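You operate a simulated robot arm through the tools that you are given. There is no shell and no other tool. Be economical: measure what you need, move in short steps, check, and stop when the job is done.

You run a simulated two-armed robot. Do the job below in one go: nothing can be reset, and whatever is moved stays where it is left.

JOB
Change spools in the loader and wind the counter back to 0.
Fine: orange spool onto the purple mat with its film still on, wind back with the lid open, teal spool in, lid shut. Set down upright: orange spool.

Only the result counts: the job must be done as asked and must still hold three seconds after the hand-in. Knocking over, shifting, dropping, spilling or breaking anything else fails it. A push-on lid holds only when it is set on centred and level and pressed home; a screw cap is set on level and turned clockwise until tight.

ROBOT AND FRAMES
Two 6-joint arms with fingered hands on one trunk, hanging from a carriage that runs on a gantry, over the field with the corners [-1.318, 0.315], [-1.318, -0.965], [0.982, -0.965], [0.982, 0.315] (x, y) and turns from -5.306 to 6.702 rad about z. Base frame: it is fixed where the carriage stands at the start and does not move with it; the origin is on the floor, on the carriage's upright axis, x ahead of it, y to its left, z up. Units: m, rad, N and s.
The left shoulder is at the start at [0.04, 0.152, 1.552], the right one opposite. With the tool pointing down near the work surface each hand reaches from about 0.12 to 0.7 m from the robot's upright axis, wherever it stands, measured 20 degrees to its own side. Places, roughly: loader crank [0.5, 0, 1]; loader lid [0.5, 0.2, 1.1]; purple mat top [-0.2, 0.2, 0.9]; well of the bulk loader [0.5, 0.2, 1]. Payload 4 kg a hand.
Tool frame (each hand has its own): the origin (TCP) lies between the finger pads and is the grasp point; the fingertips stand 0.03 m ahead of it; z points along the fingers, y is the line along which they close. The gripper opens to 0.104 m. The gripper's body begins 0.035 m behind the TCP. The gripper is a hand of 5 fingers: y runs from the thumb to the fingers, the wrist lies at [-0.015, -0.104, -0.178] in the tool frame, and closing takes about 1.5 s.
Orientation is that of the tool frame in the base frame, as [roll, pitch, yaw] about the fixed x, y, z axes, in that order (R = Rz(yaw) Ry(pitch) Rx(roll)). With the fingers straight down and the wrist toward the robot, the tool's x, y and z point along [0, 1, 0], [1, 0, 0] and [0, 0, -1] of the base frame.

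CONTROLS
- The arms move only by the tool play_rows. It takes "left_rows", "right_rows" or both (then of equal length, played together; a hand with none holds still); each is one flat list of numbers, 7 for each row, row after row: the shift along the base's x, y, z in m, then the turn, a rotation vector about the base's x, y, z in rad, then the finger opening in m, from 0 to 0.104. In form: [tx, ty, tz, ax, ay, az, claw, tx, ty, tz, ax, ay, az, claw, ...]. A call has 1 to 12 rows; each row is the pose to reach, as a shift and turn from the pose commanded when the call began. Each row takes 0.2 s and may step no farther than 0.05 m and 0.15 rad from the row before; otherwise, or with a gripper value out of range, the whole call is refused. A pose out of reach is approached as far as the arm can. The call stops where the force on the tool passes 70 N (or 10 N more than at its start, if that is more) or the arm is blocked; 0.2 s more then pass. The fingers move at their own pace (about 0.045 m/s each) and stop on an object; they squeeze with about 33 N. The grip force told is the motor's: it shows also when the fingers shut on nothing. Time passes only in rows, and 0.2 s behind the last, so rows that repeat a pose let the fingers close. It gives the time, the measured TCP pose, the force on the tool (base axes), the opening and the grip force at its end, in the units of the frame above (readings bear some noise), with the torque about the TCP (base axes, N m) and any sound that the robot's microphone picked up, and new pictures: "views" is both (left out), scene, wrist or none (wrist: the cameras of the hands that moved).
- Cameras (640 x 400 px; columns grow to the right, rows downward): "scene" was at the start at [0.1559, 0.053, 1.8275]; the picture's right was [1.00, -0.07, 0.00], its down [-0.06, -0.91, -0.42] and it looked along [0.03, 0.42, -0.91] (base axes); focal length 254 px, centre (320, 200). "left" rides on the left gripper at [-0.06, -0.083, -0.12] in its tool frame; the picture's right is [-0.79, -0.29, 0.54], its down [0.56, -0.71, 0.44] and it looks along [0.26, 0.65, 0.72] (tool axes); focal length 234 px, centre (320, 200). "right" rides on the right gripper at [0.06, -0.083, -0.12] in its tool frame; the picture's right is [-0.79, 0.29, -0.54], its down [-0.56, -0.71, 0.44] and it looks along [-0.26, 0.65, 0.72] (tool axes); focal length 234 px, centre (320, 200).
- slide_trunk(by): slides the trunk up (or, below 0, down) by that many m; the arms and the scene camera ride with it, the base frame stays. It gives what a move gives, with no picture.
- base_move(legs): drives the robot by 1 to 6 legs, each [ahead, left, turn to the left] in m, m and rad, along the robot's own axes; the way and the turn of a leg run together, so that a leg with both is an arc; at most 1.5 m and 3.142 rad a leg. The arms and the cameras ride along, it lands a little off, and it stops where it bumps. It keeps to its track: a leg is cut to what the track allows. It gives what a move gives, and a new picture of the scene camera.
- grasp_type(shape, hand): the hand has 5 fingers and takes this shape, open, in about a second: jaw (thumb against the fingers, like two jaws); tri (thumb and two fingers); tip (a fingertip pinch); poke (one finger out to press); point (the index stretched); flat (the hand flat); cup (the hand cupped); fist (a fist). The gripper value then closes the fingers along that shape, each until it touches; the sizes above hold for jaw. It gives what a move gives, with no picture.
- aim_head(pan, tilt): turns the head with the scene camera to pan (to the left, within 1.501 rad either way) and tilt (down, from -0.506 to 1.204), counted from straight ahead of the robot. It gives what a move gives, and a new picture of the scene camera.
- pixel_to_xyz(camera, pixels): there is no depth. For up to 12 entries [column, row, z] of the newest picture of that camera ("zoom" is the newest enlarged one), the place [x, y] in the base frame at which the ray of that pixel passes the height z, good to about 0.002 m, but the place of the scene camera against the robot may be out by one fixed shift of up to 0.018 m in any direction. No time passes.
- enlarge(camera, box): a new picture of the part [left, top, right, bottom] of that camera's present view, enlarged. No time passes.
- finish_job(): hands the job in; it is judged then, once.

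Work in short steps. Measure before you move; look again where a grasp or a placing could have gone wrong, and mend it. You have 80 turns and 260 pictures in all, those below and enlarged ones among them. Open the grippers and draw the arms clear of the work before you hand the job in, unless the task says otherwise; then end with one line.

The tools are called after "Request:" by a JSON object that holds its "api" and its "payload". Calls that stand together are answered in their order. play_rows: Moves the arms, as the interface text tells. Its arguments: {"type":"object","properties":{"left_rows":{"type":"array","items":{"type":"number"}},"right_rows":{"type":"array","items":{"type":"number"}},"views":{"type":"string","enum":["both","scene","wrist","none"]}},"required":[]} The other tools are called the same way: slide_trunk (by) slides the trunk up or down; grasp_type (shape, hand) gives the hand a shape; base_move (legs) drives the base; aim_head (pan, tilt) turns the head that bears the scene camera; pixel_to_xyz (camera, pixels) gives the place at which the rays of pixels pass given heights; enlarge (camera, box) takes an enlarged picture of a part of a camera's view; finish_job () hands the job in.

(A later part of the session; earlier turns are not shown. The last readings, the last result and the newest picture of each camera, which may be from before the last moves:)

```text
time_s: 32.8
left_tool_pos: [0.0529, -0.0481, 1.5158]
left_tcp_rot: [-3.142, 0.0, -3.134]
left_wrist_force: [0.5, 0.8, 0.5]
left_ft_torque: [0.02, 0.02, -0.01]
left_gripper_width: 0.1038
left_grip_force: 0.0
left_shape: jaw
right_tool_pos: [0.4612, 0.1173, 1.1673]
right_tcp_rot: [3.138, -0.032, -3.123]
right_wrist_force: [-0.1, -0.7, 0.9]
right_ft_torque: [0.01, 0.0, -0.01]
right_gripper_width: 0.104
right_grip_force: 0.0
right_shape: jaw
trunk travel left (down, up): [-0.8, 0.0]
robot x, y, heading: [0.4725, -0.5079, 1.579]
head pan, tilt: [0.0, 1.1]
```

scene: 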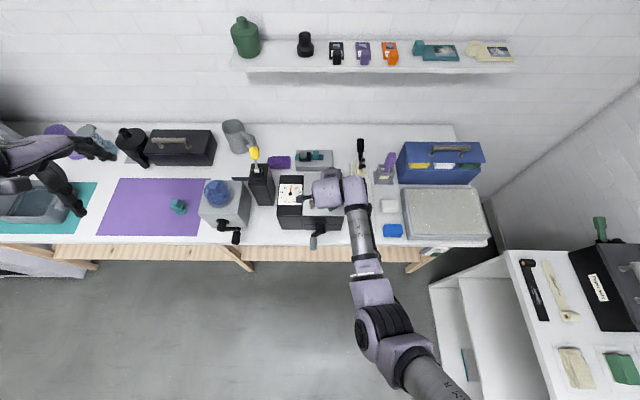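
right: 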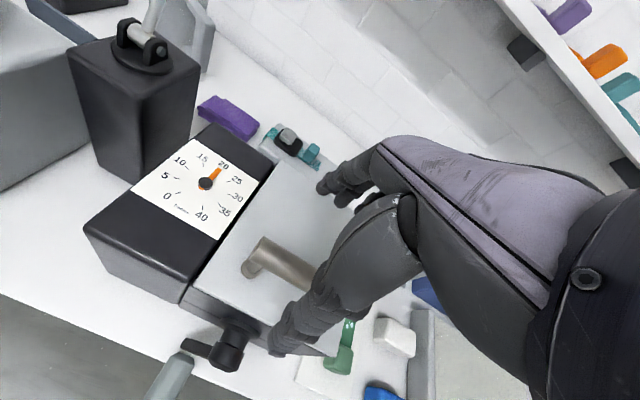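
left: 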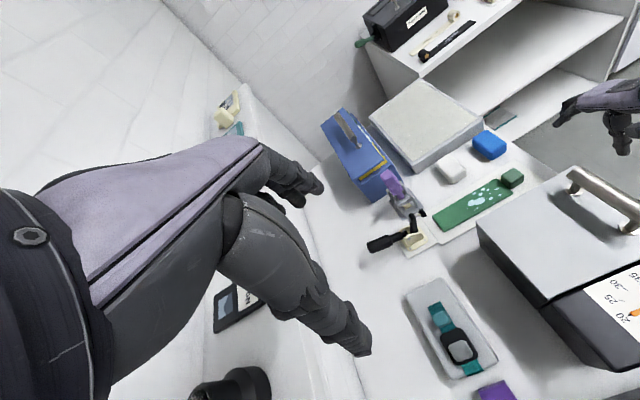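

Now in reach and nearly square. I correct x by +0.02 and descend to the handle height 1.107.

Request:
{"api": "play_rows", "payload": {"right_rows": [0.01, 0.002, -0.01, 0, -0.016, -0.009, 0.104, 0.02, 0.003, -0.02, 0, -0.032, -0.018, 0.104, 0.02, 0.003, -0.04, 0, -0.032, -0.018, 0.104, 0.02, 0.003, -0.06, 0, -0.032, -0.018, 0.104, 0.02, 0.003, -0.06, 0, -0.032, -0.018, 0.104]}}

Request:
{"api": "enlarge", "payload": {"camera": "scene", "box": [270, 150, 370, 250]}}

```text
time_s: 34.0
left_tool_pos: [0.0536, -0.048, 1.5156]
left_tcp_rot: [-3.141, -0.001, -3.133]
left_wrist_force: [0.4, -0.2, -0.5]
left_ft_torque: [-0.01, -0.01, -0.02]
left_gripper_width: 0.1039
left_grip_force: 0.0
left_shape: jaw
right_tool_pos: [0.4809, 0.1195, 1.1058]
right_tcp_rot: [3.14, 0.001, 3.14]
right_wrist_force: [0.1, 0.1, -0.4]
right_ft_torque: [0.0, 0.02, -0.05]
right_gripper_width: 0.104
right_grip_force: 0.1
right_shape: jaw
trunk travel left (down, up): [-0.8, 0.0]
robot x, y, heading: [0.4688, -0.5102, 1.575]
head pan, tilt: [0.0, 1.1]
```

scene: 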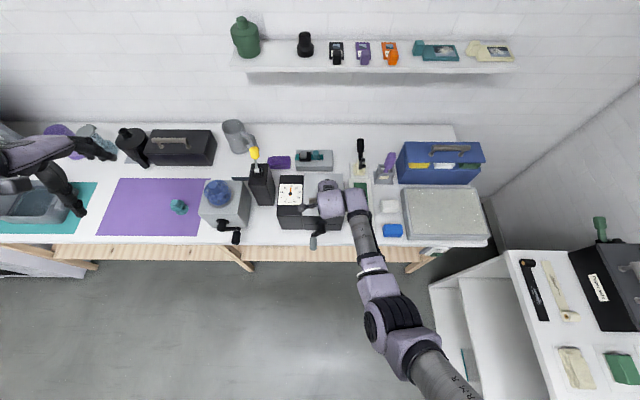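
right: 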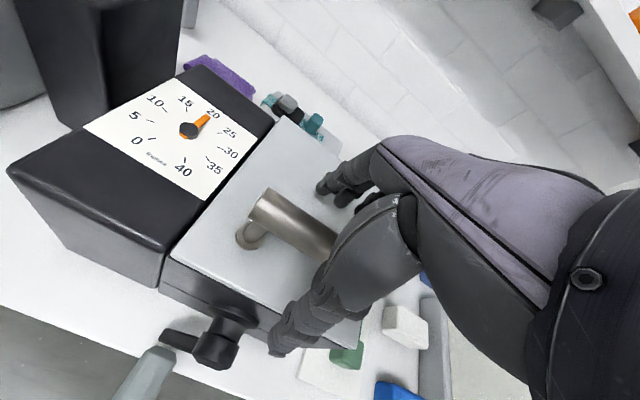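

```text
4.00 times, centred on (320, 200) of scene
```

zoom: 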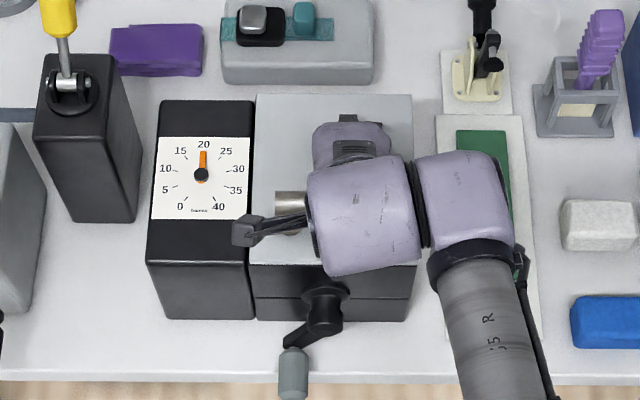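

The handle lies between thumb and fingers. I close on it.

Request:
{"api": "play_rows", "payload": {"right_rows": [0, 0, 0, 0, 0, 0, 0.0, 0, 0, 0, 0, 0, 0, 0.0, 0, 0, 0, 0, 0, 0, 0.0, 0, 0, 0, 0, 0, 0, 0.0, 0, 0, 0, 0, 0, 0, 0.0, 0, 0, 0, 0, 0, 0, 0.0, 0, 0, 0, 0, 0, 0, 0.0], "views": "wrist"}}

```text
time_s: 35.6
left_tool_pos: [0.0521, -0.0502, 1.5137]
left_tcp_rot: [-3.139, 0.0, -3.134]
left_wrist_force: [0.3, -1.1, -0.3]
left_ft_torque: [0.0, 0.0, -0.05]
left_gripper_width: 0.1036
left_grip_force: 0.1
left_shape: jaw
right_tool_pos: [0.4819, 0.119, 1.1045]
right_tcp_rot: [-3.139, 0.002, 3.14]
right_wrist_force: [0.9, -4.2, -1.3]
right_ft_torque: [0.0, 0.01, 0.11]
right_gripper_width: 0.0082
right_grip_force: 31.0
right_shape: jaw
trunk travel left (down, up): [-0.8, 0.0]
robot x, y, heading: [0.4721, -0.5105, 1.579]
head pan, tilt: [0.0, 1.1]
```

right: 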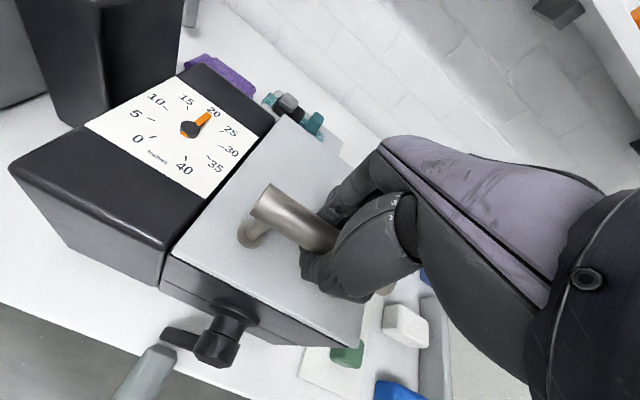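

Gripped (width 8 mm, force from the contact). I lift 2 cm gently to feel whether it hinges or lifts off.

Request:
{"api": "play_rows", "payload": {"right_rows": [0, 0.002, 0.008, 0, 0, 0, 0.0, 0, 0.004, 0.016, 0, 0, 0, 0.0, 0, 0.006, 0.024, 0, 0, 0, 0.0, 0, 0.006, 0.024, 0, 0, 0, 0.0]}}

Request:
{"api": "enlarge", "payload": {"camera": "scene", "box": [270, 150, 370, 250]}}

```text
time_s: 36.6
left_tool_pos: [0.0528, -0.0467, 1.5158]
left_tcp_rot: [-3.14, 0.0, -3.132]
left_wrist_force: [0.4, -1.1, 0.5]
left_ft_torque: [-0.02, 0.02, 0.01]
left_gripper_width: 0.1036
left_grip_force: 0.1
left_shape: jaw
right_tool_pos: [0.4827, 0.1286, 1.131]
right_tcp_rot: [3.138, 0.004, 3.14]
right_wrist_force: [2.0, 7.8, -4.9]
right_ft_torque: [-0.06, 0.12, 0.23]
right_gripper_width: 0.0079
right_grip_force: 33.1
right_shape: jaw
trunk travel left (down, up): [-0.8, 0.0]
robot x, y, heading: [0.4714, -0.5057, 1.579]
head pan, tilt: [0.0, 1.1]
```

scene: 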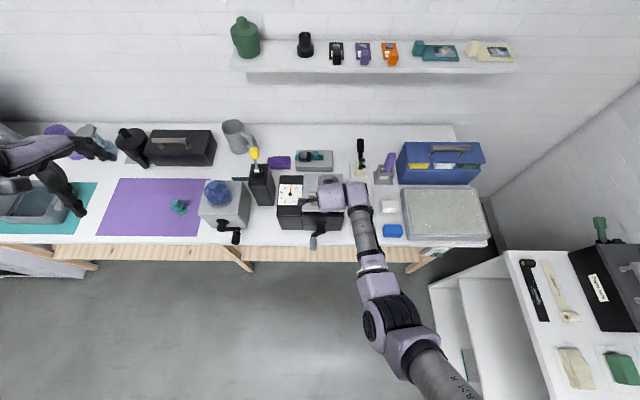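
right: 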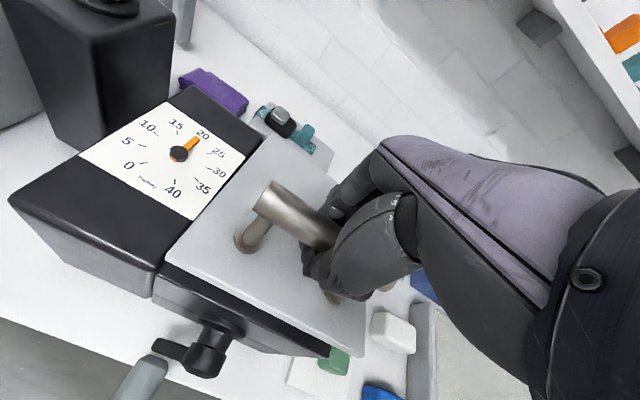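

```text
4.00 times, centred on (320, 200) of scene
```

zoom: 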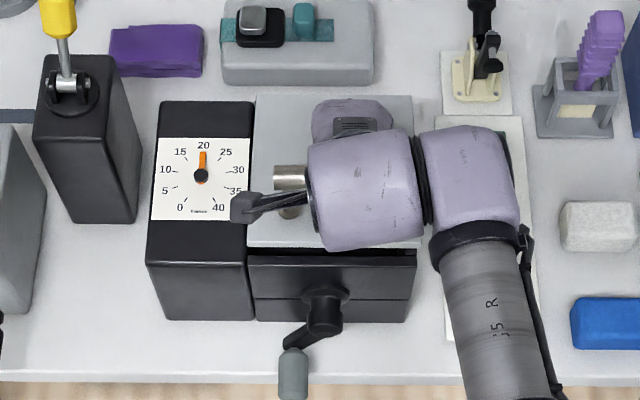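

The lid hinges at its back (y≈0.265, z≈1.05); front edge has risen. I follow the arc about the hinge, tilting the hand along, to about 60°.

Request:
{"api": "play_rows", "payload": {"right_rows": [0, 0.015, 0.016, -0.08, 0, 0, 0.0, 0, 0.0277, 0.0303, -0.16, 0, 0, 0.0, 0, 0.0419, 0.0429, -0.24, 0, 0, 0.0, 0, 0.0577, 0.0537, -0.32, 0, 0, 0.0, 0, 0.0745, 0.0625, -0.4, 0, 0, 0.0, 0, 0.0924, 0.0692, -0.48, 0, 0, 0.0, 0, 0.1109, 0.0736, -0.56, 0, 0, 0.0]}}

Request:
{"api": "enlarge", "payload": {"camera": "scene", "box": [270, 150, 370, 250]}}

```text
time_s: 37.6
left_tool_pos: [0.0529, -0.0476, 1.5153]
left_tcp_rot: [-3.14, 0.0, -3.133]
left_wrist_force: [0.1, 0.3, -0.8]
left_ft_torque: [-0.03, 0.02, -0.02]
left_gripper_width: 0.1039
left_grip_force: 0.0
left_shape: jaw
right_tool_pos: [0.4714, 0.1515, 1.1736]
right_tcp_rot: [-2.872, 0.043, 3.125]
right_wrist_force: [-6.5, 33.3, -39.6]
right_ft_torque: [-0.41, 0.48, 0.29]
right_gripper_width: 0.0072
right_grip_force: 33.0
right_shape: jaw
right hand out of reach, approached as far as the arm can: row 3, 4
trunk travel left (down, up): [-0.8, 0.0]
robot x, y, heading: [0.4703, -0.5068, 1.582]
head pan, tilt: [0.0, 1.1]
stopped in row 4 (right hand): the force on the tool passed its limit at 84 N (the readings are from after the stop); the commanded pose is now the measured one
```

scene: 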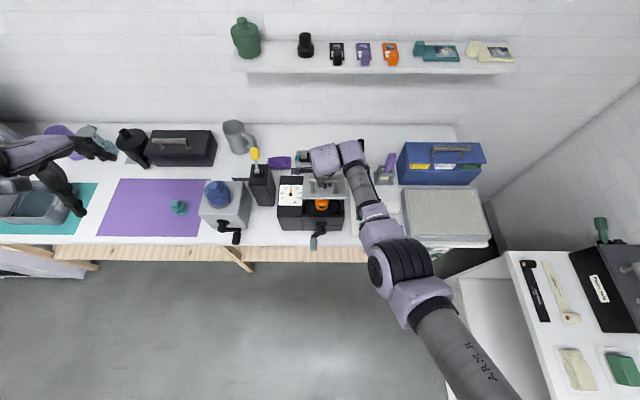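
right: 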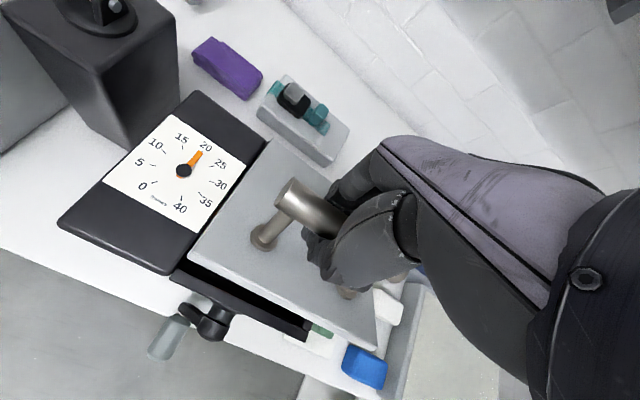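

```text
4.00 times, centred on (320, 200) of scene
```

zoom: 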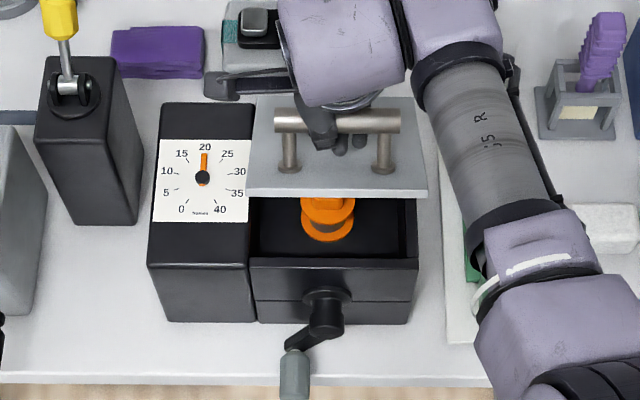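

The spool is upright in the well. The rotation made the pose unreachable; I continue without further tilt, on a slightly smaller radius since the force pulls toward the hinge.

Request:
{"api": "play_rows", "payload": {"right_rows": [0.003, 0.01, 0.0, 0, 0, 0, 0.0, 0.005, 0.0198, 0.0058, 0, 0, 0, 0.0, 0.008, 0.0364, 0.0159, 0, 0, 0, 0.0, 0.008, 0.0539, 0.024, 0, 0, 0, 0.0, 0.008, 0.0723, 0.0297, 0, 0, 0, 0.0, 0.008, 0.0912, 0.0332, 0, 0, 0, 0.0, 0.008, 0.1105, 0.0344, 0, 0, 0, 0.0]}}

Request:
{"api": "enlarge", "payload": {"camera": "scene", "box": [270, 150, 370, 250]}}

```text
time_s: 38.3
left_tool_pos: [0.0506, -0.0474, 1.5161]
left_tcp_rot: [-3.141, -0.003, -3.13]
left_wrist_force: [0.2, 0.0, -0.9]
left_ft_torque: [0.0, -0.01, 0.0]
left_gripper_width: 0.1035
left_grip_force: 0.0
left_shape: jaw
right_tool_pos: [0.4724, 0.1588, 1.1813]
right_tcp_rot: [-2.87, 0.047, 3.127]
right_wrist_force: [-11.9, 26.7, -39.9]
right_ft_torque: [-0.48, 0.35, 0.34]
right_gripper_width: 0.0072
right_grip_force: 33.1
right_shape: jaw
right hand out of reach, approached as far as the arm can: row 2, 3
trunk travel left (down, up): [-0.8, 0.0]
robot x, y, heading: [0.4702, -0.5081, 1.582]
head pan, tilt: [0.0, 1.1]
stopped in row 3 (right hand): the force on the tool passed its limit at 77 N (the readings are from after the stop); the commanded pose is now the measured one
```

scene: 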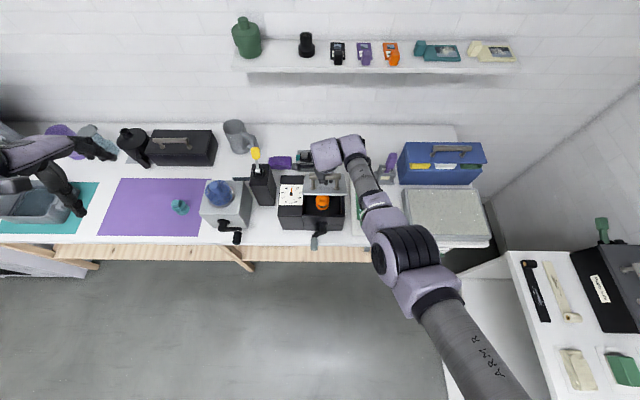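
right: 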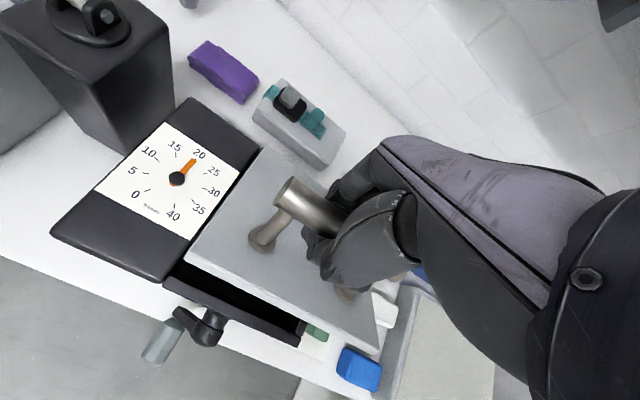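

```text
4.00 times, centred on (320, 200) of scene
```

zoom: 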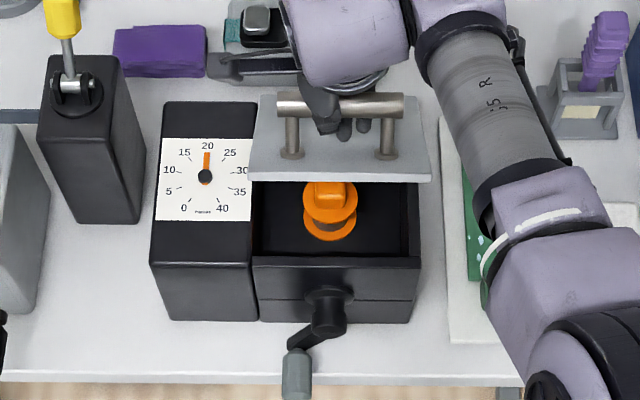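

The right arm stalls here with the lid ~40° open. I bring the closed left hand in front of the lid (left part, x≈0.415) to push its edge up and back.

Request:
{"api": "play_rows", "payload": {"left_rows": [0.031, 0.0, -0.03, 0, 0, 0, 0.0, 0.061, 0.0, -0.06, 0, 0, 0, 0.0, 0.092, 0.0, -0.09, 0, 0, 0, 0.0, 0.122, 0.0, -0.12, 0, 0, 0, 0.0, 0.153, 0.0, -0.15, 0, 0, 0, 0.0, 0.183, 0.01, -0.18, 0, 0, 0, 0.0, 0.214, 0.02, -0.21, 0, 0, 0, 0.0, 0.245, 0.03, -0.24, 0, 0, 0, 0.0, 0.276, 0.03, -0.27, 0, 0, 0, 0.0, 0.307, 0.03, -0.3, 0, 0, 0, 0.0, 0.338, 0.03, -0.33, 0, 0, 0, 0.0, 0.365, 0.03, -0.355, 0, 0, 0, 0.0]}}

```text
time_s: 39.8
left_tool_pos: [0.2323, -0.0318, 1.3286]
left_tcp_rot: [3.135, -0.032, -3.124]
left_wrist_force: [1.0, 0.3, -0.1]
left_ft_torque: [0.0, 0.01, -0.03]
left_gripper_width: 0.0001
left_grip_force: 22.4
left_shape: jaw
right_tool_pos: [0.472, 0.1599, 1.181]
right_tcp_rot: [-2.868, 0.046, 3.125]
right_wrist_force: [-8.7, 24.8, -35.4]
right_ft_torque: [-0.4, 0.23, 0.29]
right_gripper_width: 0.0073
right_grip_force: 33.2
right_shape: jaw
trunk travel left (down, up): [-0.8, 0.0]
robot x, y, heading: [0.4754, -0.5028, 1.576]
head pan, tilt: [0.0, 1.1]
stopped in row 7 (right hand): the force on the tool passed its limit at 71 N (the readings are from after the stop); the commanded pose is now the measured one
```

scene: 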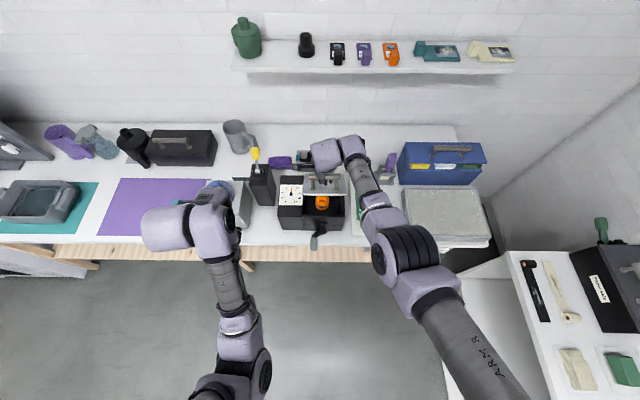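
left: 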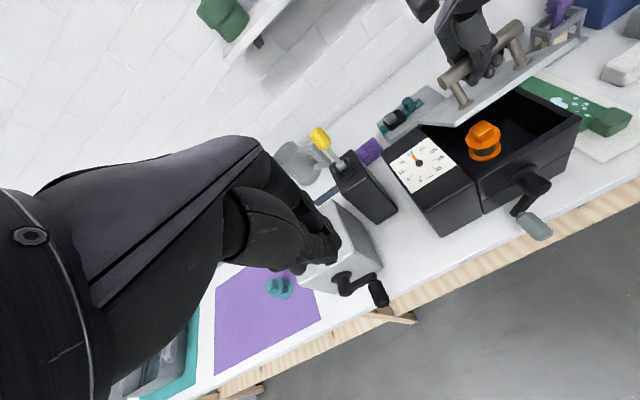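

The stop came from the right hand's residual load; I relieve it by a few mm and continue moving the left hand in front of the loader.

Request:
{"api": "play_rows", "payload": {"left_rows": [0.03, 0.0, -0.026, 0, 0, 0, 0.0, 0.06, 0.0, -0.052, 0, 0, 0, 0.0, 0.09, 0.0, -0.078, 0, 0, 0, 0.0, 0.12, 0.0, -0.104, 0, 0, 0, 0.0, 0.15, 0.0, -0.13, 0, 0, 0, 0.0, 0.183, 0.0, -0.165, 0, 0, 0, 0.0, 0.183, 0.0, -0.165, 0, 0, 0, 0.0], "right_rows": [0, 0.002, -0.002, 0, 0, 0, 0, 0, 0.004, -0.004, 0, 0, 0, 0, 0, 0.004, -0.005, 0, 0, 0, 0, 0, 0.004, -0.005, 0, 0, 0, 0, 0, 0.004, -0.005, 0, 0, 0, 0, 0, 0.004, -0.005, 0, 0, 0, 0, 0, 0.004, -0.005, 0, 0, 0, 0]}}

Request:
{"api": "enlarge", "payload": {"camera": "scene", "box": [250, 130, 390, 250]}}

```text
time_s: 40.4
left_tool_pos: [0.2068, -0.027, 1.2873]
left_tcp_rot: [3.118, -0.208, -3.095]
left_wrist_force: [0.3, 0.2, -0.1]
left_ft_torque: [0.02, -0.01, 0.01]
left_gripper_width: 0.0
left_grip_force: 33.1
left_shape: jaw
left hand out of reach, approached as far as the arm can: row 2
right_tool_pos: [0.4723, 0.1613, 1.1793]
right_tcp_rot: [-2.873, 0.048, 3.125]
right_wrist_force: [-5.1, 11.7, -18.5]
right_ft_torque: [-0.22, 0.18, 0.18]
right_gripper_width: 0.0075
right_grip_force: 32.6
right_shape: jaw
right hand out of reach, approached as far as the arm can: row 2
trunk travel left (down, up): [-0.8, 0.0]
robot x, y, heading: [0.474, -0.5053, 1.581]
head pan, tilt: [0.0, 1.1]
stopped in row 2 (left hand): the arm was blocked; the commanded pose is now the measured one
```

scene: 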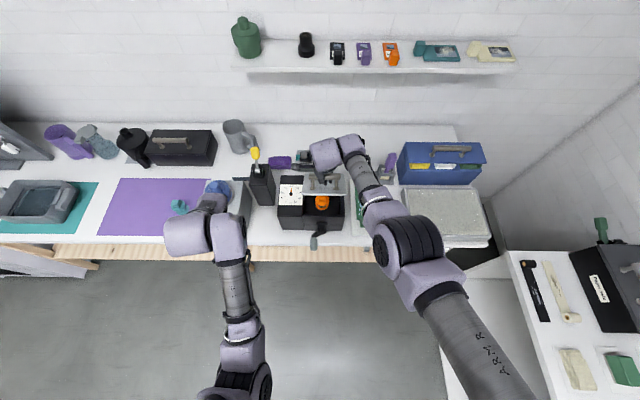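
right: 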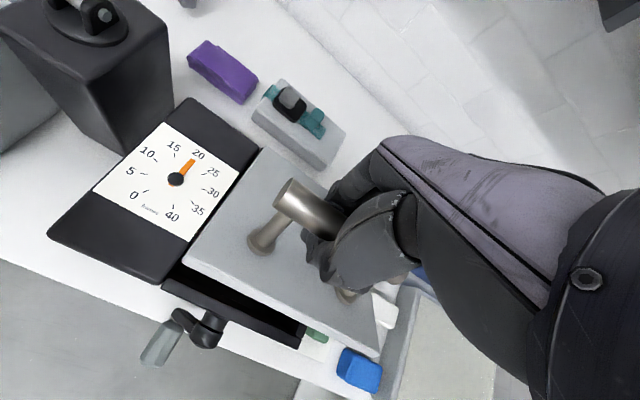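
left: 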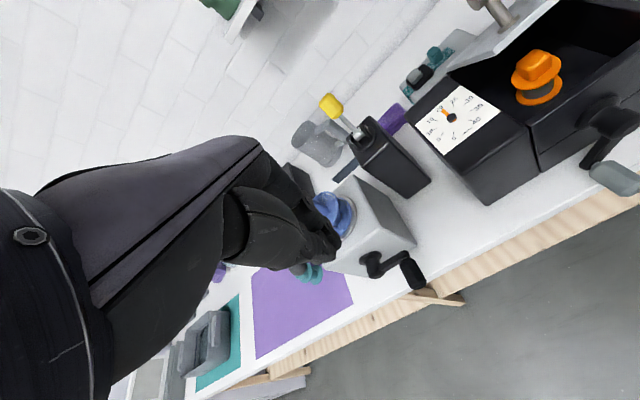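

```text
3.33 times, centred on (320, 190) of scene
```

zoom: 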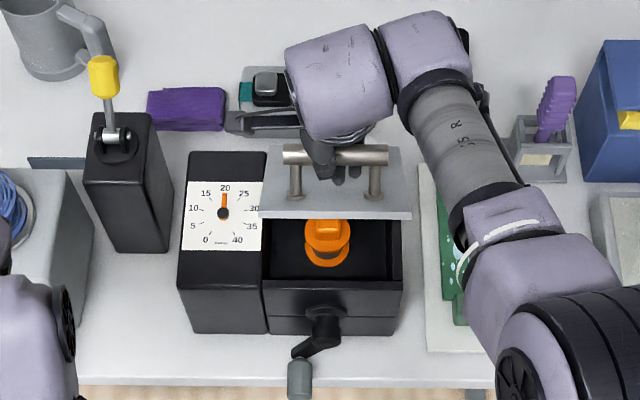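

The right-hand load fell to ~20 N when relaxed. I relax further and ease the fingers open a bit to see whether the lid holds by itself.

Request:
{"api": "play_rows", "payload": {"right_rows": [0, 0.003, -0.004, 0, 0, 0, 0, 0, 0.005, -0.007, 0, 0, 0, 0, 0, 0.005, -0.007, 0, 0, 0, 0.02, 0, 0.005, -0.007, 0, 0, 0, 0.03, 0, 0.005, -0.007, 0, 0, 0, 0.03], "views": "wrist"}}

```text
time_s: 41.6
left_tool_pos: [0.2087, -0.0261, 1.2878]
left_tcp_rot: [3.118, -0.207, -3.099]
left_wrist_force: [0.4, 0.2, -0.5]
left_ft_torque: [0.03, 0.01, -0.04]
left_gripper_width: 0.0001
left_grip_force: 32.9
left_shape: jaw
right_tool_pos: [0.4764, 0.1617, 1.1781]
right_tcp_rot: [-2.873, 0.047, 3.126]
right_wrist_force: [0.7, -0.5, 0.4]
right_ft_torque: [-0.02, 0.0, -0.02]
right_gripper_width: 0.0294
right_grip_force: 0.0
right_shape: jaw
right hand out of reach, approached as far as the arm can: row 1, 2, 3, 4, 5
trunk travel left (down, up): [-0.8, 0.0]
robot x, y, heading: [0.4711, -0.5076, 1.581]
head pan, tilt: [0.0, 1.1]
```

right: 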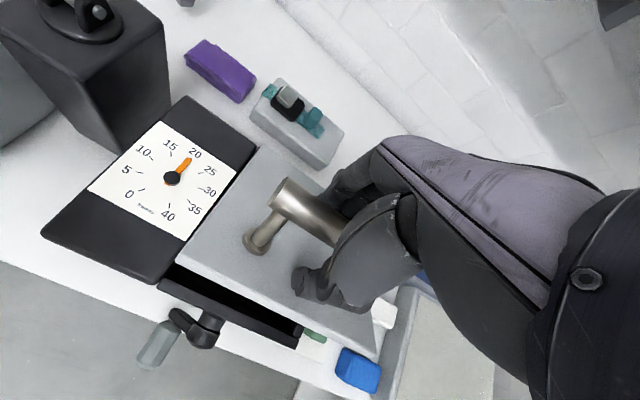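

The lid stays open by itself. I open fully and withdraw upward along the finger axis.

Request:
{"api": "play_rows", "payload": {"right_rows": [0, 0, 0, 0, 0, 0, 0.08, 0, 0, 0, 0, 0, 0, 0.08, 0, 0, 0, 0, 0, 0, 0.08, 0, 0.006, 0.02, 0, 0, 0, 0.08, 0, 0.012, 0.04, 0, 0, 0, 0.08, 0, 0.018, 0.06, 0, 0, 0, 0.08]}}

```text
time_s: 43.0
left_tool_pos: [0.2086, -0.0273, 1.2881]
left_tcp_rot: [3.117, -0.206, -3.095]
left_wrist_force: [0.1, 0.1, 0.3]
left_ft_torque: [0.02, -0.02, 0.01]
left_gripper_width: 0.0001
left_grip_force: 33.0
left_shape: jaw
right_tool_pos: [0.4723, 0.1743, 1.2386]
right_tcp_rot: [-2.881, 0.057, 3.121]
right_wrist_force: [-0.7, -0.6, 0.9]
right_ft_torque: [-0.01, -0.01, 0.0]
right_gripper_width: 0.0795
right_grip_force: 0.1
right_shape: jaw
right hand out of reach, approached as far as the arm can: row 6
trunk travel left (down, up): [-0.8, 0.0]
robot x, y, heading: [0.4733, -0.5049, 1.588]
head pan, tilt: [0.0, 1.1]
```

scene: 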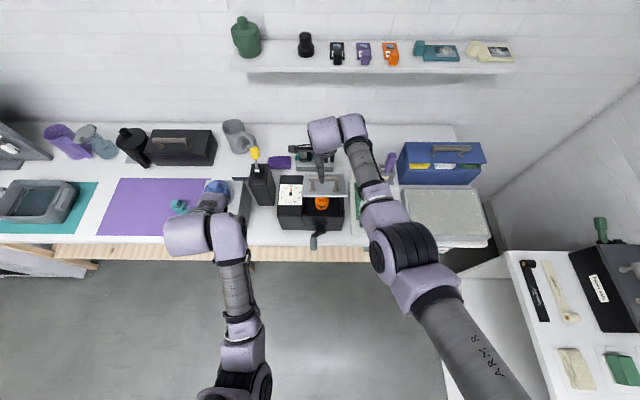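
right: 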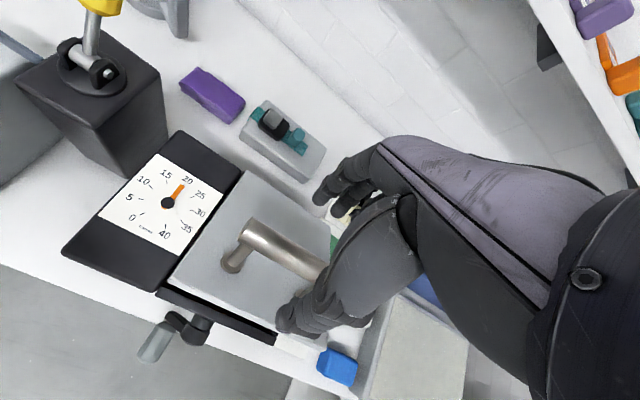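

Clear of the handle. I back the base 0.22 m, so the hand is in front of the loader, then close and square it and lower it to z≈1.165.

Request:
{"api": "base_move", "payload": {"legs": [[-0.22, 0, 0]]}}

Request:
{"api": "play_rows", "payload": {"right_rows": [0.005, 0.01, -0.02, 0.09, 0.02, 0, 0.0, 0.01, 0.02, -0.04, 0.18, 0.04, 0, 0.0, 0.01, 0.03, -0.06, 0.26, 0.055, 0.02, 0.0, 0.01, 0.04, -0.075, 0.26, 0.055, 0.02, 0.0, 0.01, 0.04, -0.075, 0.26, 0.055, 0.02, 0.0, 0.01, 0.04, -0.075, 0.26, 0.055, 0.02, 0.0]}}

```text
time_s: 44.7
left_tool_pos: [0.2109, -0.247, 1.2876]
left_tcp_rot: [3.118, -0.205, -3.097]
left_wrist_force: [-0.7, -0.2, 0.8]
left_ft_torque: [0.02, 0.03, 0.03]
left_gripper_width: 0.0
left_grip_force: 32.9
left_shape: jaw
right_tool_pos: [0.4741, -0.0441, 1.2389]
right_tcp_rot: [-2.88, 0.057, 3.121]
right_wrist_force: [-0.2, -0.4, -0.5]
right_ft_torque: [0.04, 0.02, 0.0]
right_gripper_width: 0.0796
right_grip_force: 0.1
right_shape: jaw
trunk travel left (down, up): [-0.8, 0.0]
robot x, y, heading: [0.4764, -0.7261, 1.583]
head pan, tilt: [0.0, 1.1]
```

scene: 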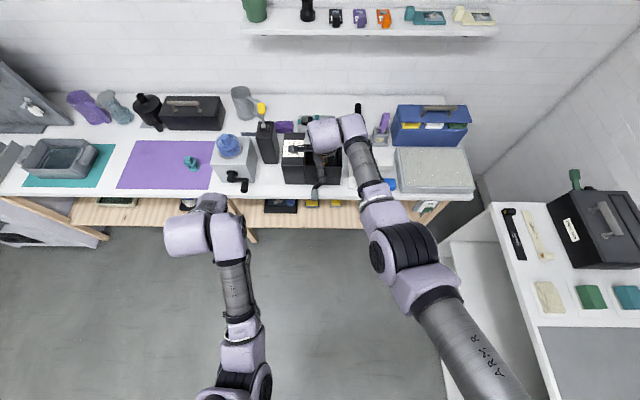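

```text
time_s: 46.1
left_tool_pos: [0.2095, -0.2473, 1.2874]
left_tcp_rot: [3.119, -0.207, -3.097]
left_wrist_force: [-0.8, -0.7, -0.5]
left_ft_torque: [0.0, 0.0, -0.02]
left_gripper_width: 0.0001
left_grip_force: 33.5
left_shape: jaw
right_tool_pos: [0.4873, -0.0148, 1.1667]
right_tcp_rot: [-3.137, -0.002, 3.135]
right_wrist_force: [-0.2, 0.1, 0.0]
right_ft_torque: [-0.01, 0.0, 0.01]
right_gripper_width: 0.0
right_grip_force: 32.8
right_shape: jaw
right hand out of reach, approached as far as the arm can: row 4, 5, 6
trunk travel left (down, up): [-0.8, 0.0]
robot x, y, heading: [0.4785, -0.7253, 1.581]
head pan, tilt: [0.0, 1.1]
```

scene: 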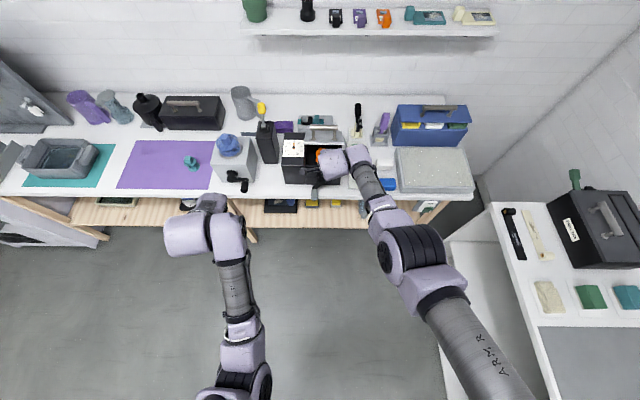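
right: 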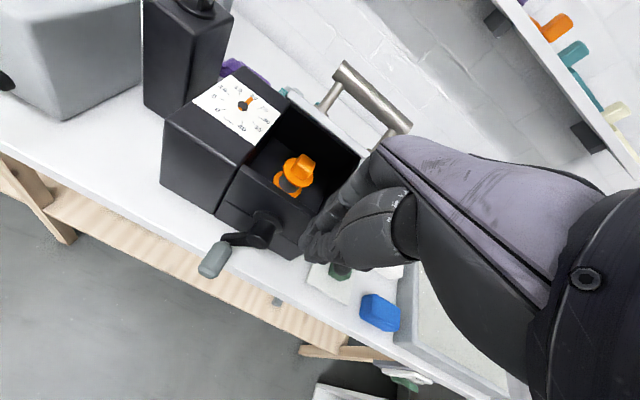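

The lid seems more open than thought; zoom to judge its angle.

Request:
{"api": "enlarge", "payload": {"camera": "right", "box": [180, 30, 440, 280]}}

Request:
{"api": "enlarge", "payload": {"camera": "scene", "box": [270, 100, 370, 200]}}

```text
1.60 times, centred on (310, 155) of right
```

zoom: 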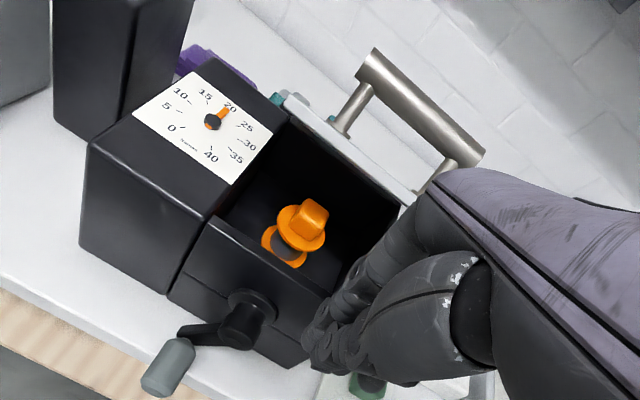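

```text
4.00 times, centred on (320, 150) of scene
```

zoom: 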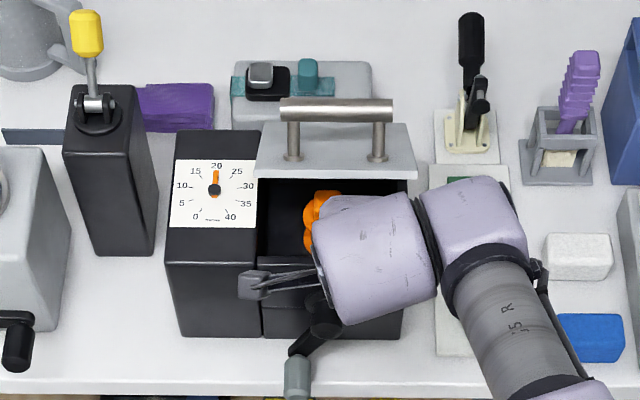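

Lid is ~40° open. I draw the hand in 0.11 m, then drive forward 0.2 m, to be just short of the lid's front edge (y≈0.12).

Request:
{"api": "play_rows", "payload": {"right_rows": [0, -0.04, 0, 0, 0, 0, 0.0, 0, -0.08, 0, 0, 0, 0, 0.0, 0, -0.12, 0, 0, 0, 0, 0.0, 0, -0.12, 0, 0, 0, 0, 0.0], "views": "none"}}

Request:
{"api": "base_move", "payload": {"legs": [[0.2, 0, 0]]}}

```text
time_s: 47.3
left_tool_pos: [0.2105, -0.2472, 1.2875]
left_tcp_rot: [3.118, -0.206, -3.097]
left_wrist_force: [-0.4, 0.4, 0.7]
left_ft_torque: [0.02, 0.0, 0.0]
left_gripper_width: 0.0
left_grip_force: 32.9
left_shape: jaw
right_tool_pos: [0.4993, -0.1062, 1.1739]
right_tcp_rot: [3.11, 0.024, 3.111]
right_wrist_force: [0.4, 0.8, 0.2]
right_ft_torque: [0.04, 0.0, -0.02]
right_gripper_width: 0.0
right_grip_force: 33.0
right_shape: jaw
right hand out of reach, approached as far as the arm can: row 3, 4
trunk travel left (down, up): [-0.8, 0.0]
robot x, y, heading: [0.4737, -0.7259, 1.583]
head pan, tilt: [0.0, 1.1]
stopped in row 4 (right hand): the arm was blocked; the commanded pose is now the measured one
```

```text
time_s: 48.9
left_tool_pos: [0.207, -0.0489, 1.2883]
left_tcp_rot: [3.12, -0.207, -3.096]
left_wrist_force: [0.4, 0.2, 0.6]
left_ft_torque: [-0.01, -0.02, -0.02]
left_gripper_width: 0.0002
left_grip_force: 33.1
left_shape: jaw
right_tool_pos: [0.4957, 0.0908, 1.1717]
right_tcp_rot: [3.112, 0.027, 3.113]
right_wrist_force: [1.0, -13.3, 8.8]
right_ft_torque: [-0.05, -0.13, -0.17]
right_gripper_width: 0.0
right_grip_force: 33.2
right_shape: jaw
trunk travel left (down, up): [-0.8, 0.0]
robot x, y, heading: [0.4729, -0.5281, 1.586]
head pan, tilt: [0.0, 1.1]
```

scene: 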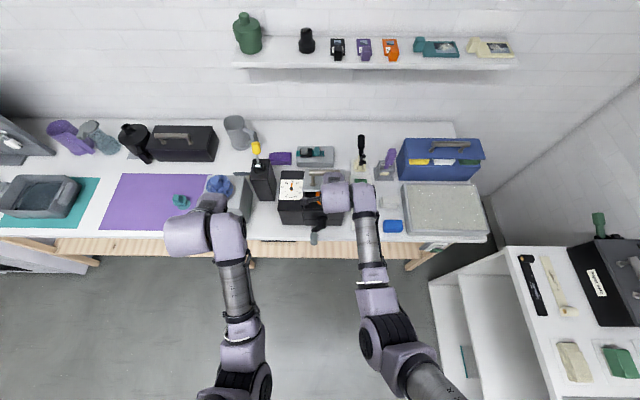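

Contact is made (−13 N in y). I push on: up and back in small rows.

Request:
{"api": "play_rows", "payload": {"right_rows": [0, 0.012, 0.006, 0, 0, 0, 0.0, 0, 0.024, 0.013, 0, 0, 0, 0.0, 0, 0.036, 0.019, 0, 0, 0, 0.0, 0, 0.048, 0.024, 0, 0, 0, 0.0, 0, 0.06, 0.028, 0, 0, 0, 0.0, 0, 0.072, 0.032, 0, 0, 0, 0.0]}}

Request:
{"api": "enlarge", "payload": {"camera": "scene", "box": [270, 130, 370, 250]}}

```text
time_s: 49.6
left_tool_pos: [0.2094, -0.0515, 1.286]
left_tcp_rot: [3.121, -0.208, -3.098]
left_wrist_force: [0.2, -0.6, 0.2]
left_ft_torque: [0.0, -0.01, -0.04]
left_gripper_width: 0.0
left_grip_force: 32.6
left_shape: jaw
right_tool_pos: [0.4968, 0.1118, 1.1882]
right_tcp_rot: [3.119, 0.023, 3.112]
right_wrist_force: [8.8, -45.4, 36.5]
right_ft_torque: [-0.37, -0.3, -0.24]
right_gripper_width: 0.0
right_grip_force: 32.6
right_shape: jaw
trunk travel left (down, up): [-0.8, 0.0]
robot x, y, heading: [0.4753, -0.5299, 1.583]
head pan, tilt: [0.0, 1.1]
stopped in row 3 (right hand): the force on the tool passed its limit at 76 N (the readings are from after the stop); the commanded pose is now the measured one
```

scene: 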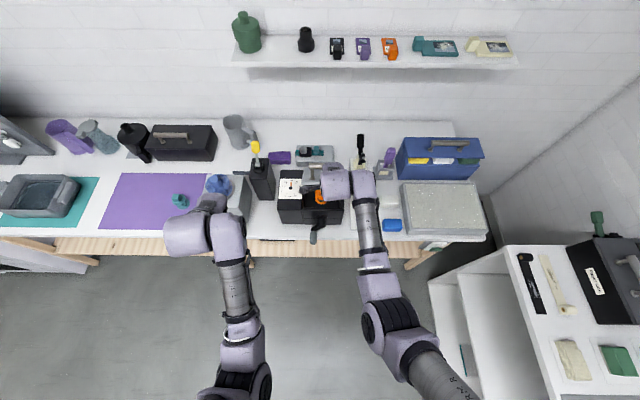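
right: 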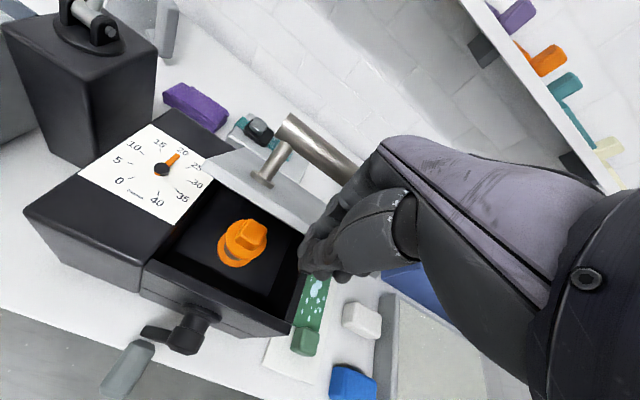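

```text
3.33 times, centred on (320, 190) of scene
```

zoom: 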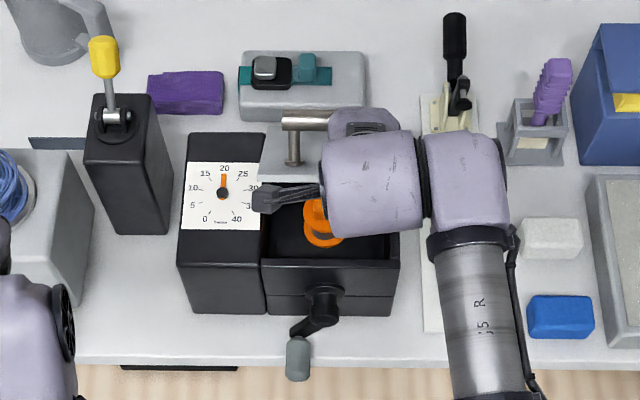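

The force pattern shows I press the lid edge radially (hand is too high, edge is at z≈1.15). I back off 0.12, tilt the fingers forward (~0.9 rad) and lower the hand to go under the lid.

Request:
{"api": "base_move", "payload": {"legs": [[-0.12, 0, 0]]}}

Request:
{"api": "play_rows", "payload": {"right_rows": [0, 0, -0.012, 0.14, 0, 0, 0.0, 0, 0, -0.024, 0.28, 0, 0, 0.0, 0, 0, -0.036, 0.42, 0, 0, 0.0, 0, 0, -0.048, 0.56, 0, 0, 0.0, 0, 0, -0.06, 0.7, 0, 0, 0.0, 0, 0, -0.072, 0.84, 0, 0, 0.0, 0, 0, -0.08, 0.9, 0, 0, 0.0]}}

```text
time_s: 50.8
left_tool_pos: [0.2084, -0.1689, 1.2868]
left_tcp_rot: [3.118, -0.208, -3.096]
left_wrist_force: [-0.7, 0.9, -0.3]
left_ft_torque: [-0.03, 0.0, -0.01]
left_gripper_width: 0.0001
left_grip_force: 32.5
left_shape: jaw
right_tool_pos: [0.4951, -0.0041, 1.1876]
right_tcp_rot: [3.113, 0.022, 3.114]
right_wrist_force: [0.4, 0.1, 0.0]
right_ft_torque: [0.02, 0.02, 0.0]
right_gripper_width: 0.0
right_grip_force: 32.5
right_shape: jaw
trunk travel left (down, up): [-0.8, 0.0]
robot x, y, heading: [0.4748, -0.648, 1.584]
head pan, tilt: [0.0, 1.1]
```

scene: 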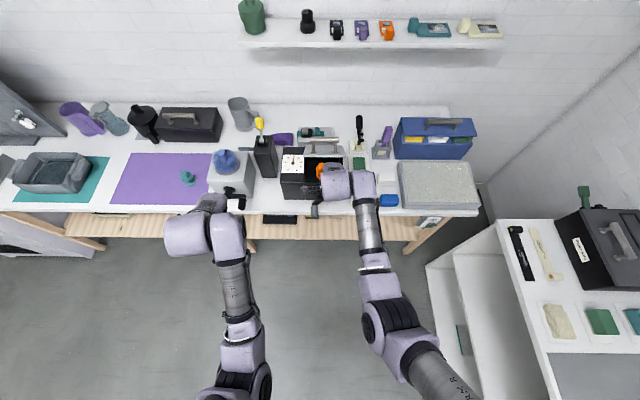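

```text
time_s: 52.6
left_tool_pos: [0.2093, -0.1691, 1.2882]
left_tcp_rot: [3.119, -0.209, -3.095]
left_wrist_force: [0.3, 0.5, 0.0]
left_ft_torque: [-0.02, 0.0, -0.03]
left_gripper_width: 0.0001
left_grip_force: 32.6
left_shape: jaw
right_tool_pos: [0.5762, 0.0106, 1.1162]
right_tcp_rot: [2.408, 0.112, 3.054]
right_wrist_force: [0.5, -0.1, 0.0]
right_ft_torque: [0.01, -0.01, 0.03]
right_gripper_width: 0.0
right_grip_force: 33.3
right_shape: jaw
right hand out of reach, approached as far as the arm can: row 6, 7
trunk travel left (down, up): [-0.8, 0.0]
robot x, y, heading: [0.4739, -0.6503, 1.584]
head pan, tilt: [0.0, 1.1]
stopped in row 7 (right hand): the arm was blocked; the commanded pose is now the measured one
```

scene: 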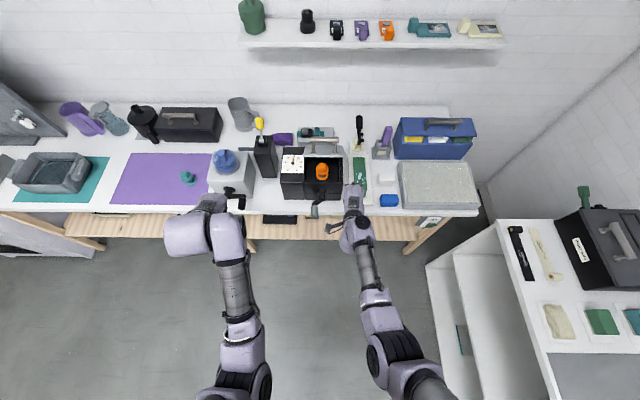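
right: 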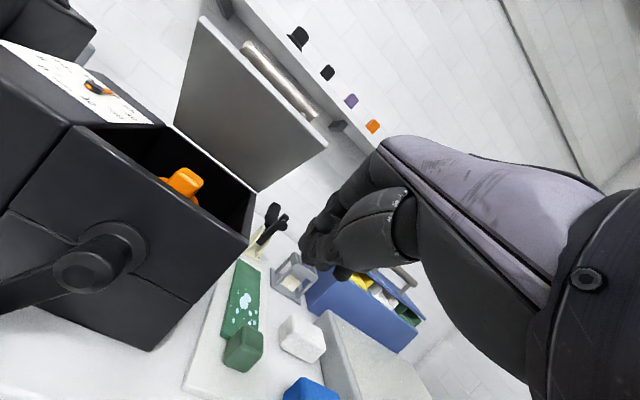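

The wrist view shows the lid now standing quite upright. Zooming the scene.

Request:
{"api": "enlarge", "payload": {"camera": "scene", "box": [260, 100, 380, 230]}}

Request:
{"api": "pixel_to_xyz", "payload": {"camera": "right", "pixels": [[327, 145, 1.2], [327, 145, 1.24], [203, 17, 1.2], [203, 17, 1.24], [256, 190, 1.05], [173, 125, 1.05]]}}

```text
3.08 times, centred on (320, 165) of scene
```

zoom: 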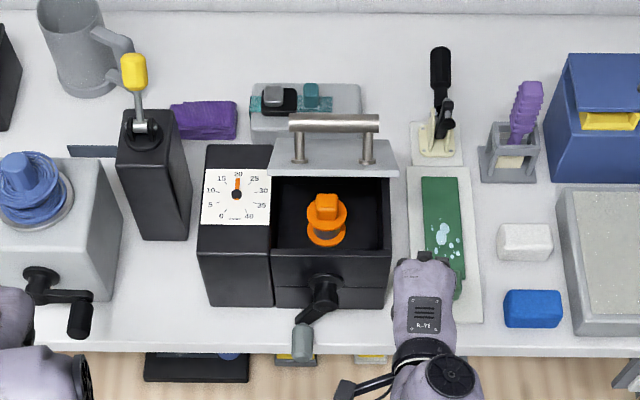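

```text
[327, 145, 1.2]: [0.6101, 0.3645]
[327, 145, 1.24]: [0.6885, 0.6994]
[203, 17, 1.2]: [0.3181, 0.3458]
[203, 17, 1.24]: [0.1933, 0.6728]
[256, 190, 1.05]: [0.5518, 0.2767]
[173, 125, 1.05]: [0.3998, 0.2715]
```

Lid corner is at about (0.553, 0.12, 1.17), i.e. still ~40°. I move the hand to x≈0.53, z≈1.09, then drive in under the lid by 0.1 m.

Request:
{"api": "play_rows", "payload": {"right_rows": [-0.02, 0, -0.008, 0, 0.05, 0.03, 0.0, -0.04, 0, -0.016, 0, 0.1, 0.06, 0.0, -0.05, 0, -0.026, 0, 0.1, 0.06, 0.0, -0.05, 0, -0.026, 0, 0.1, 0.06, 0.0], "views": "wrist"}}

```text
time_s: 53.8
left_tool_pos: [0.2083, -0.1687, 1.2869]
left_tcp_rot: [3.119, -0.21, -3.096]
left_wrist_force: [-1.1, -0.3, 0.4]
left_ft_torque: [0.0, 0.0, 0.01]
left_gripper_width: 0.0
left_grip_force: 32.9
left_shape: jaw
right_tool_pos: [0.5595, 0.0155, 1.0862]
right_tcp_rot: [2.409, 0.053, 3.093]
right_wrist_force: [0.0, 0.0, -0.6]
right_ft_torque: [-0.01, 0.0, 0.04]
right_gripper_width: 0.0
right_grip_force: 33.0
right_shape: jaw
trunk travel left (down, up): [-0.8, 0.0]
robot x, y, heading: [0.4765, -0.6479, 1.586]
head pan, tilt: [0.0, 1.1]
stopped in row 4 (right hand): the arm was blocked; the commanded pose is now the measured one
```

right: 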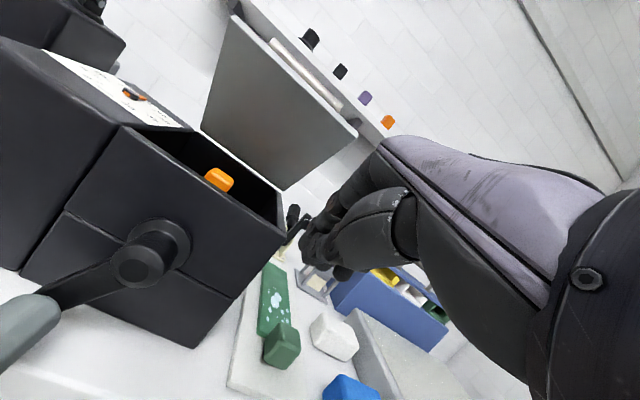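

Hand at (0.5595,0.0155,1.086); the base does the rest: left 0.045 and forward 0.095.

Request:
{"api": "base_move", "payload": {"legs": [[0, 0.045, 0], [0.095, 0, 0]]}}

Request:
{"api": "enlarge", "payload": {"camera": "right", "box": [160, 0, 480, 280]}}

```text
time_s: 55.4
left_tool_pos: [0.1622, -0.0755, 1.2877]
left_tcp_rot: [3.119, -0.207, -3.096]
left_wrist_force: [-0.3, 0.0, -0.2]
left_ft_torque: [0.01, 0.01, 0.03]
left_gripper_width: 0.0001
left_grip_force: 32.8
left_shape: jaw
right_tool_pos: [0.5121, 0.1079, 1.0853]
right_tcp_rot: [2.411, 0.051, 3.095]
right_wrist_force: [-0.8, -0.6, 0.0]
right_ft_torque: [0.01, 0.0, -0.02]
right_gripper_width: 0.0
right_grip_force: 32.6
right_shape: jaw
trunk travel left (down, up): [-0.8, 0.0]
robot x, y, heading: [0.4268, -0.5552, 1.58]
head pan, tilt: [0.0, 1.1]
```

scene: 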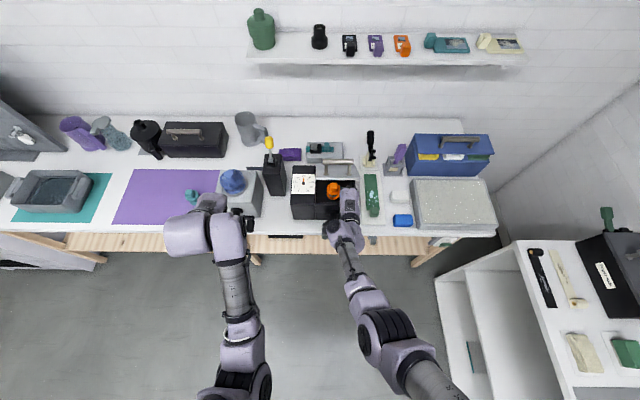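

```text
1.43 times, centred on (320, 140) of right
```

zoom: 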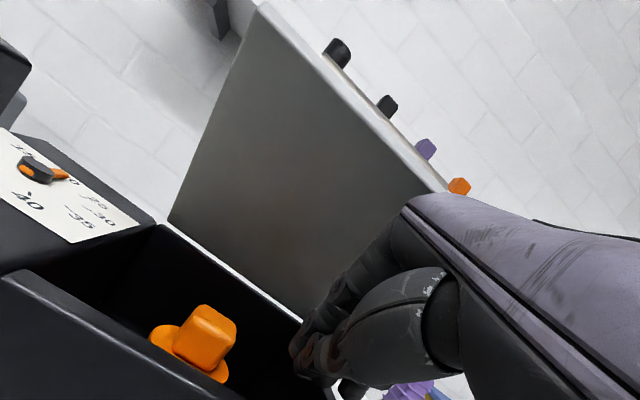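

The hand is under the lid without contact. I lift 6 cm and forward 4 cm in small rows.

Request:
{"api": "play_rows", "payload": {"right_rows": [0, 0.006, 0.012, 0, 0, 0, 0.0, 0, 0.012, 0.024, 0, 0, 0, 0.0, 0, 0.02, 0.036, 0, 0, 0, 0.0, 0, 0.03, 0.048, 0, 0, 0, 0.0, 0, 0.04, 0.056, 0, 0, 0, 0.0, 0, 0.05, 0.06, 0, 0, 0, 0.0]}}

```text
time_s: 56.8
left_tool_pos: [0.1622, -0.074, 1.2875]
left_tcp_rot: [3.12, -0.208, -3.095]
left_wrist_force: [0.5, 0.4, -1.0]
left_ft_torque: [0.03, -0.01, 0.0]
left_gripper_width: 0.0
left_grip_force: 32.7
left_shape: jaw
right_tool_pos: [0.5133, 0.1586, 1.1457]
right_tcp_rot: [2.41, 0.051, 3.094]
right_wrist_force: [-0.5, -0.3, 0.2]
right_ft_torque: [0.03, 0.01, 0.01]
right_gripper_width: 0.0
right_grip_force: 32.8
right_shape: jaw
trunk travel left (down, up): [-0.8, 0.0]
robot x, y, heading: [0.4297, -0.5558, 1.585]
head pan, tilt: [0.0, 1.1]
```

scene: 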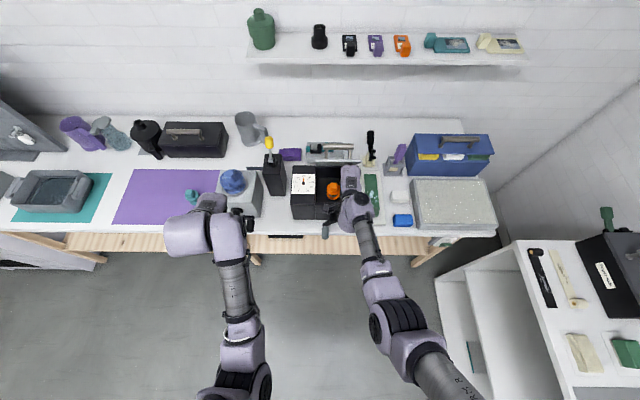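
right: 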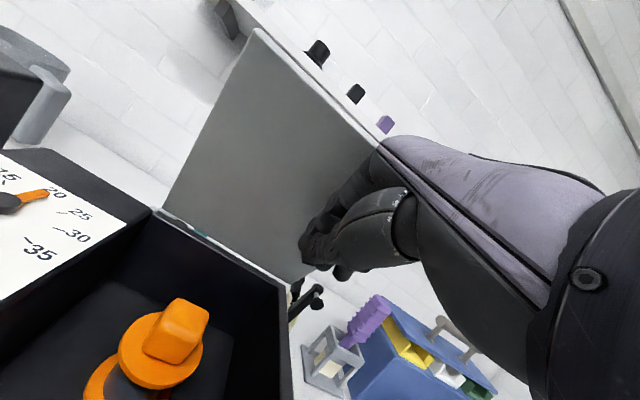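

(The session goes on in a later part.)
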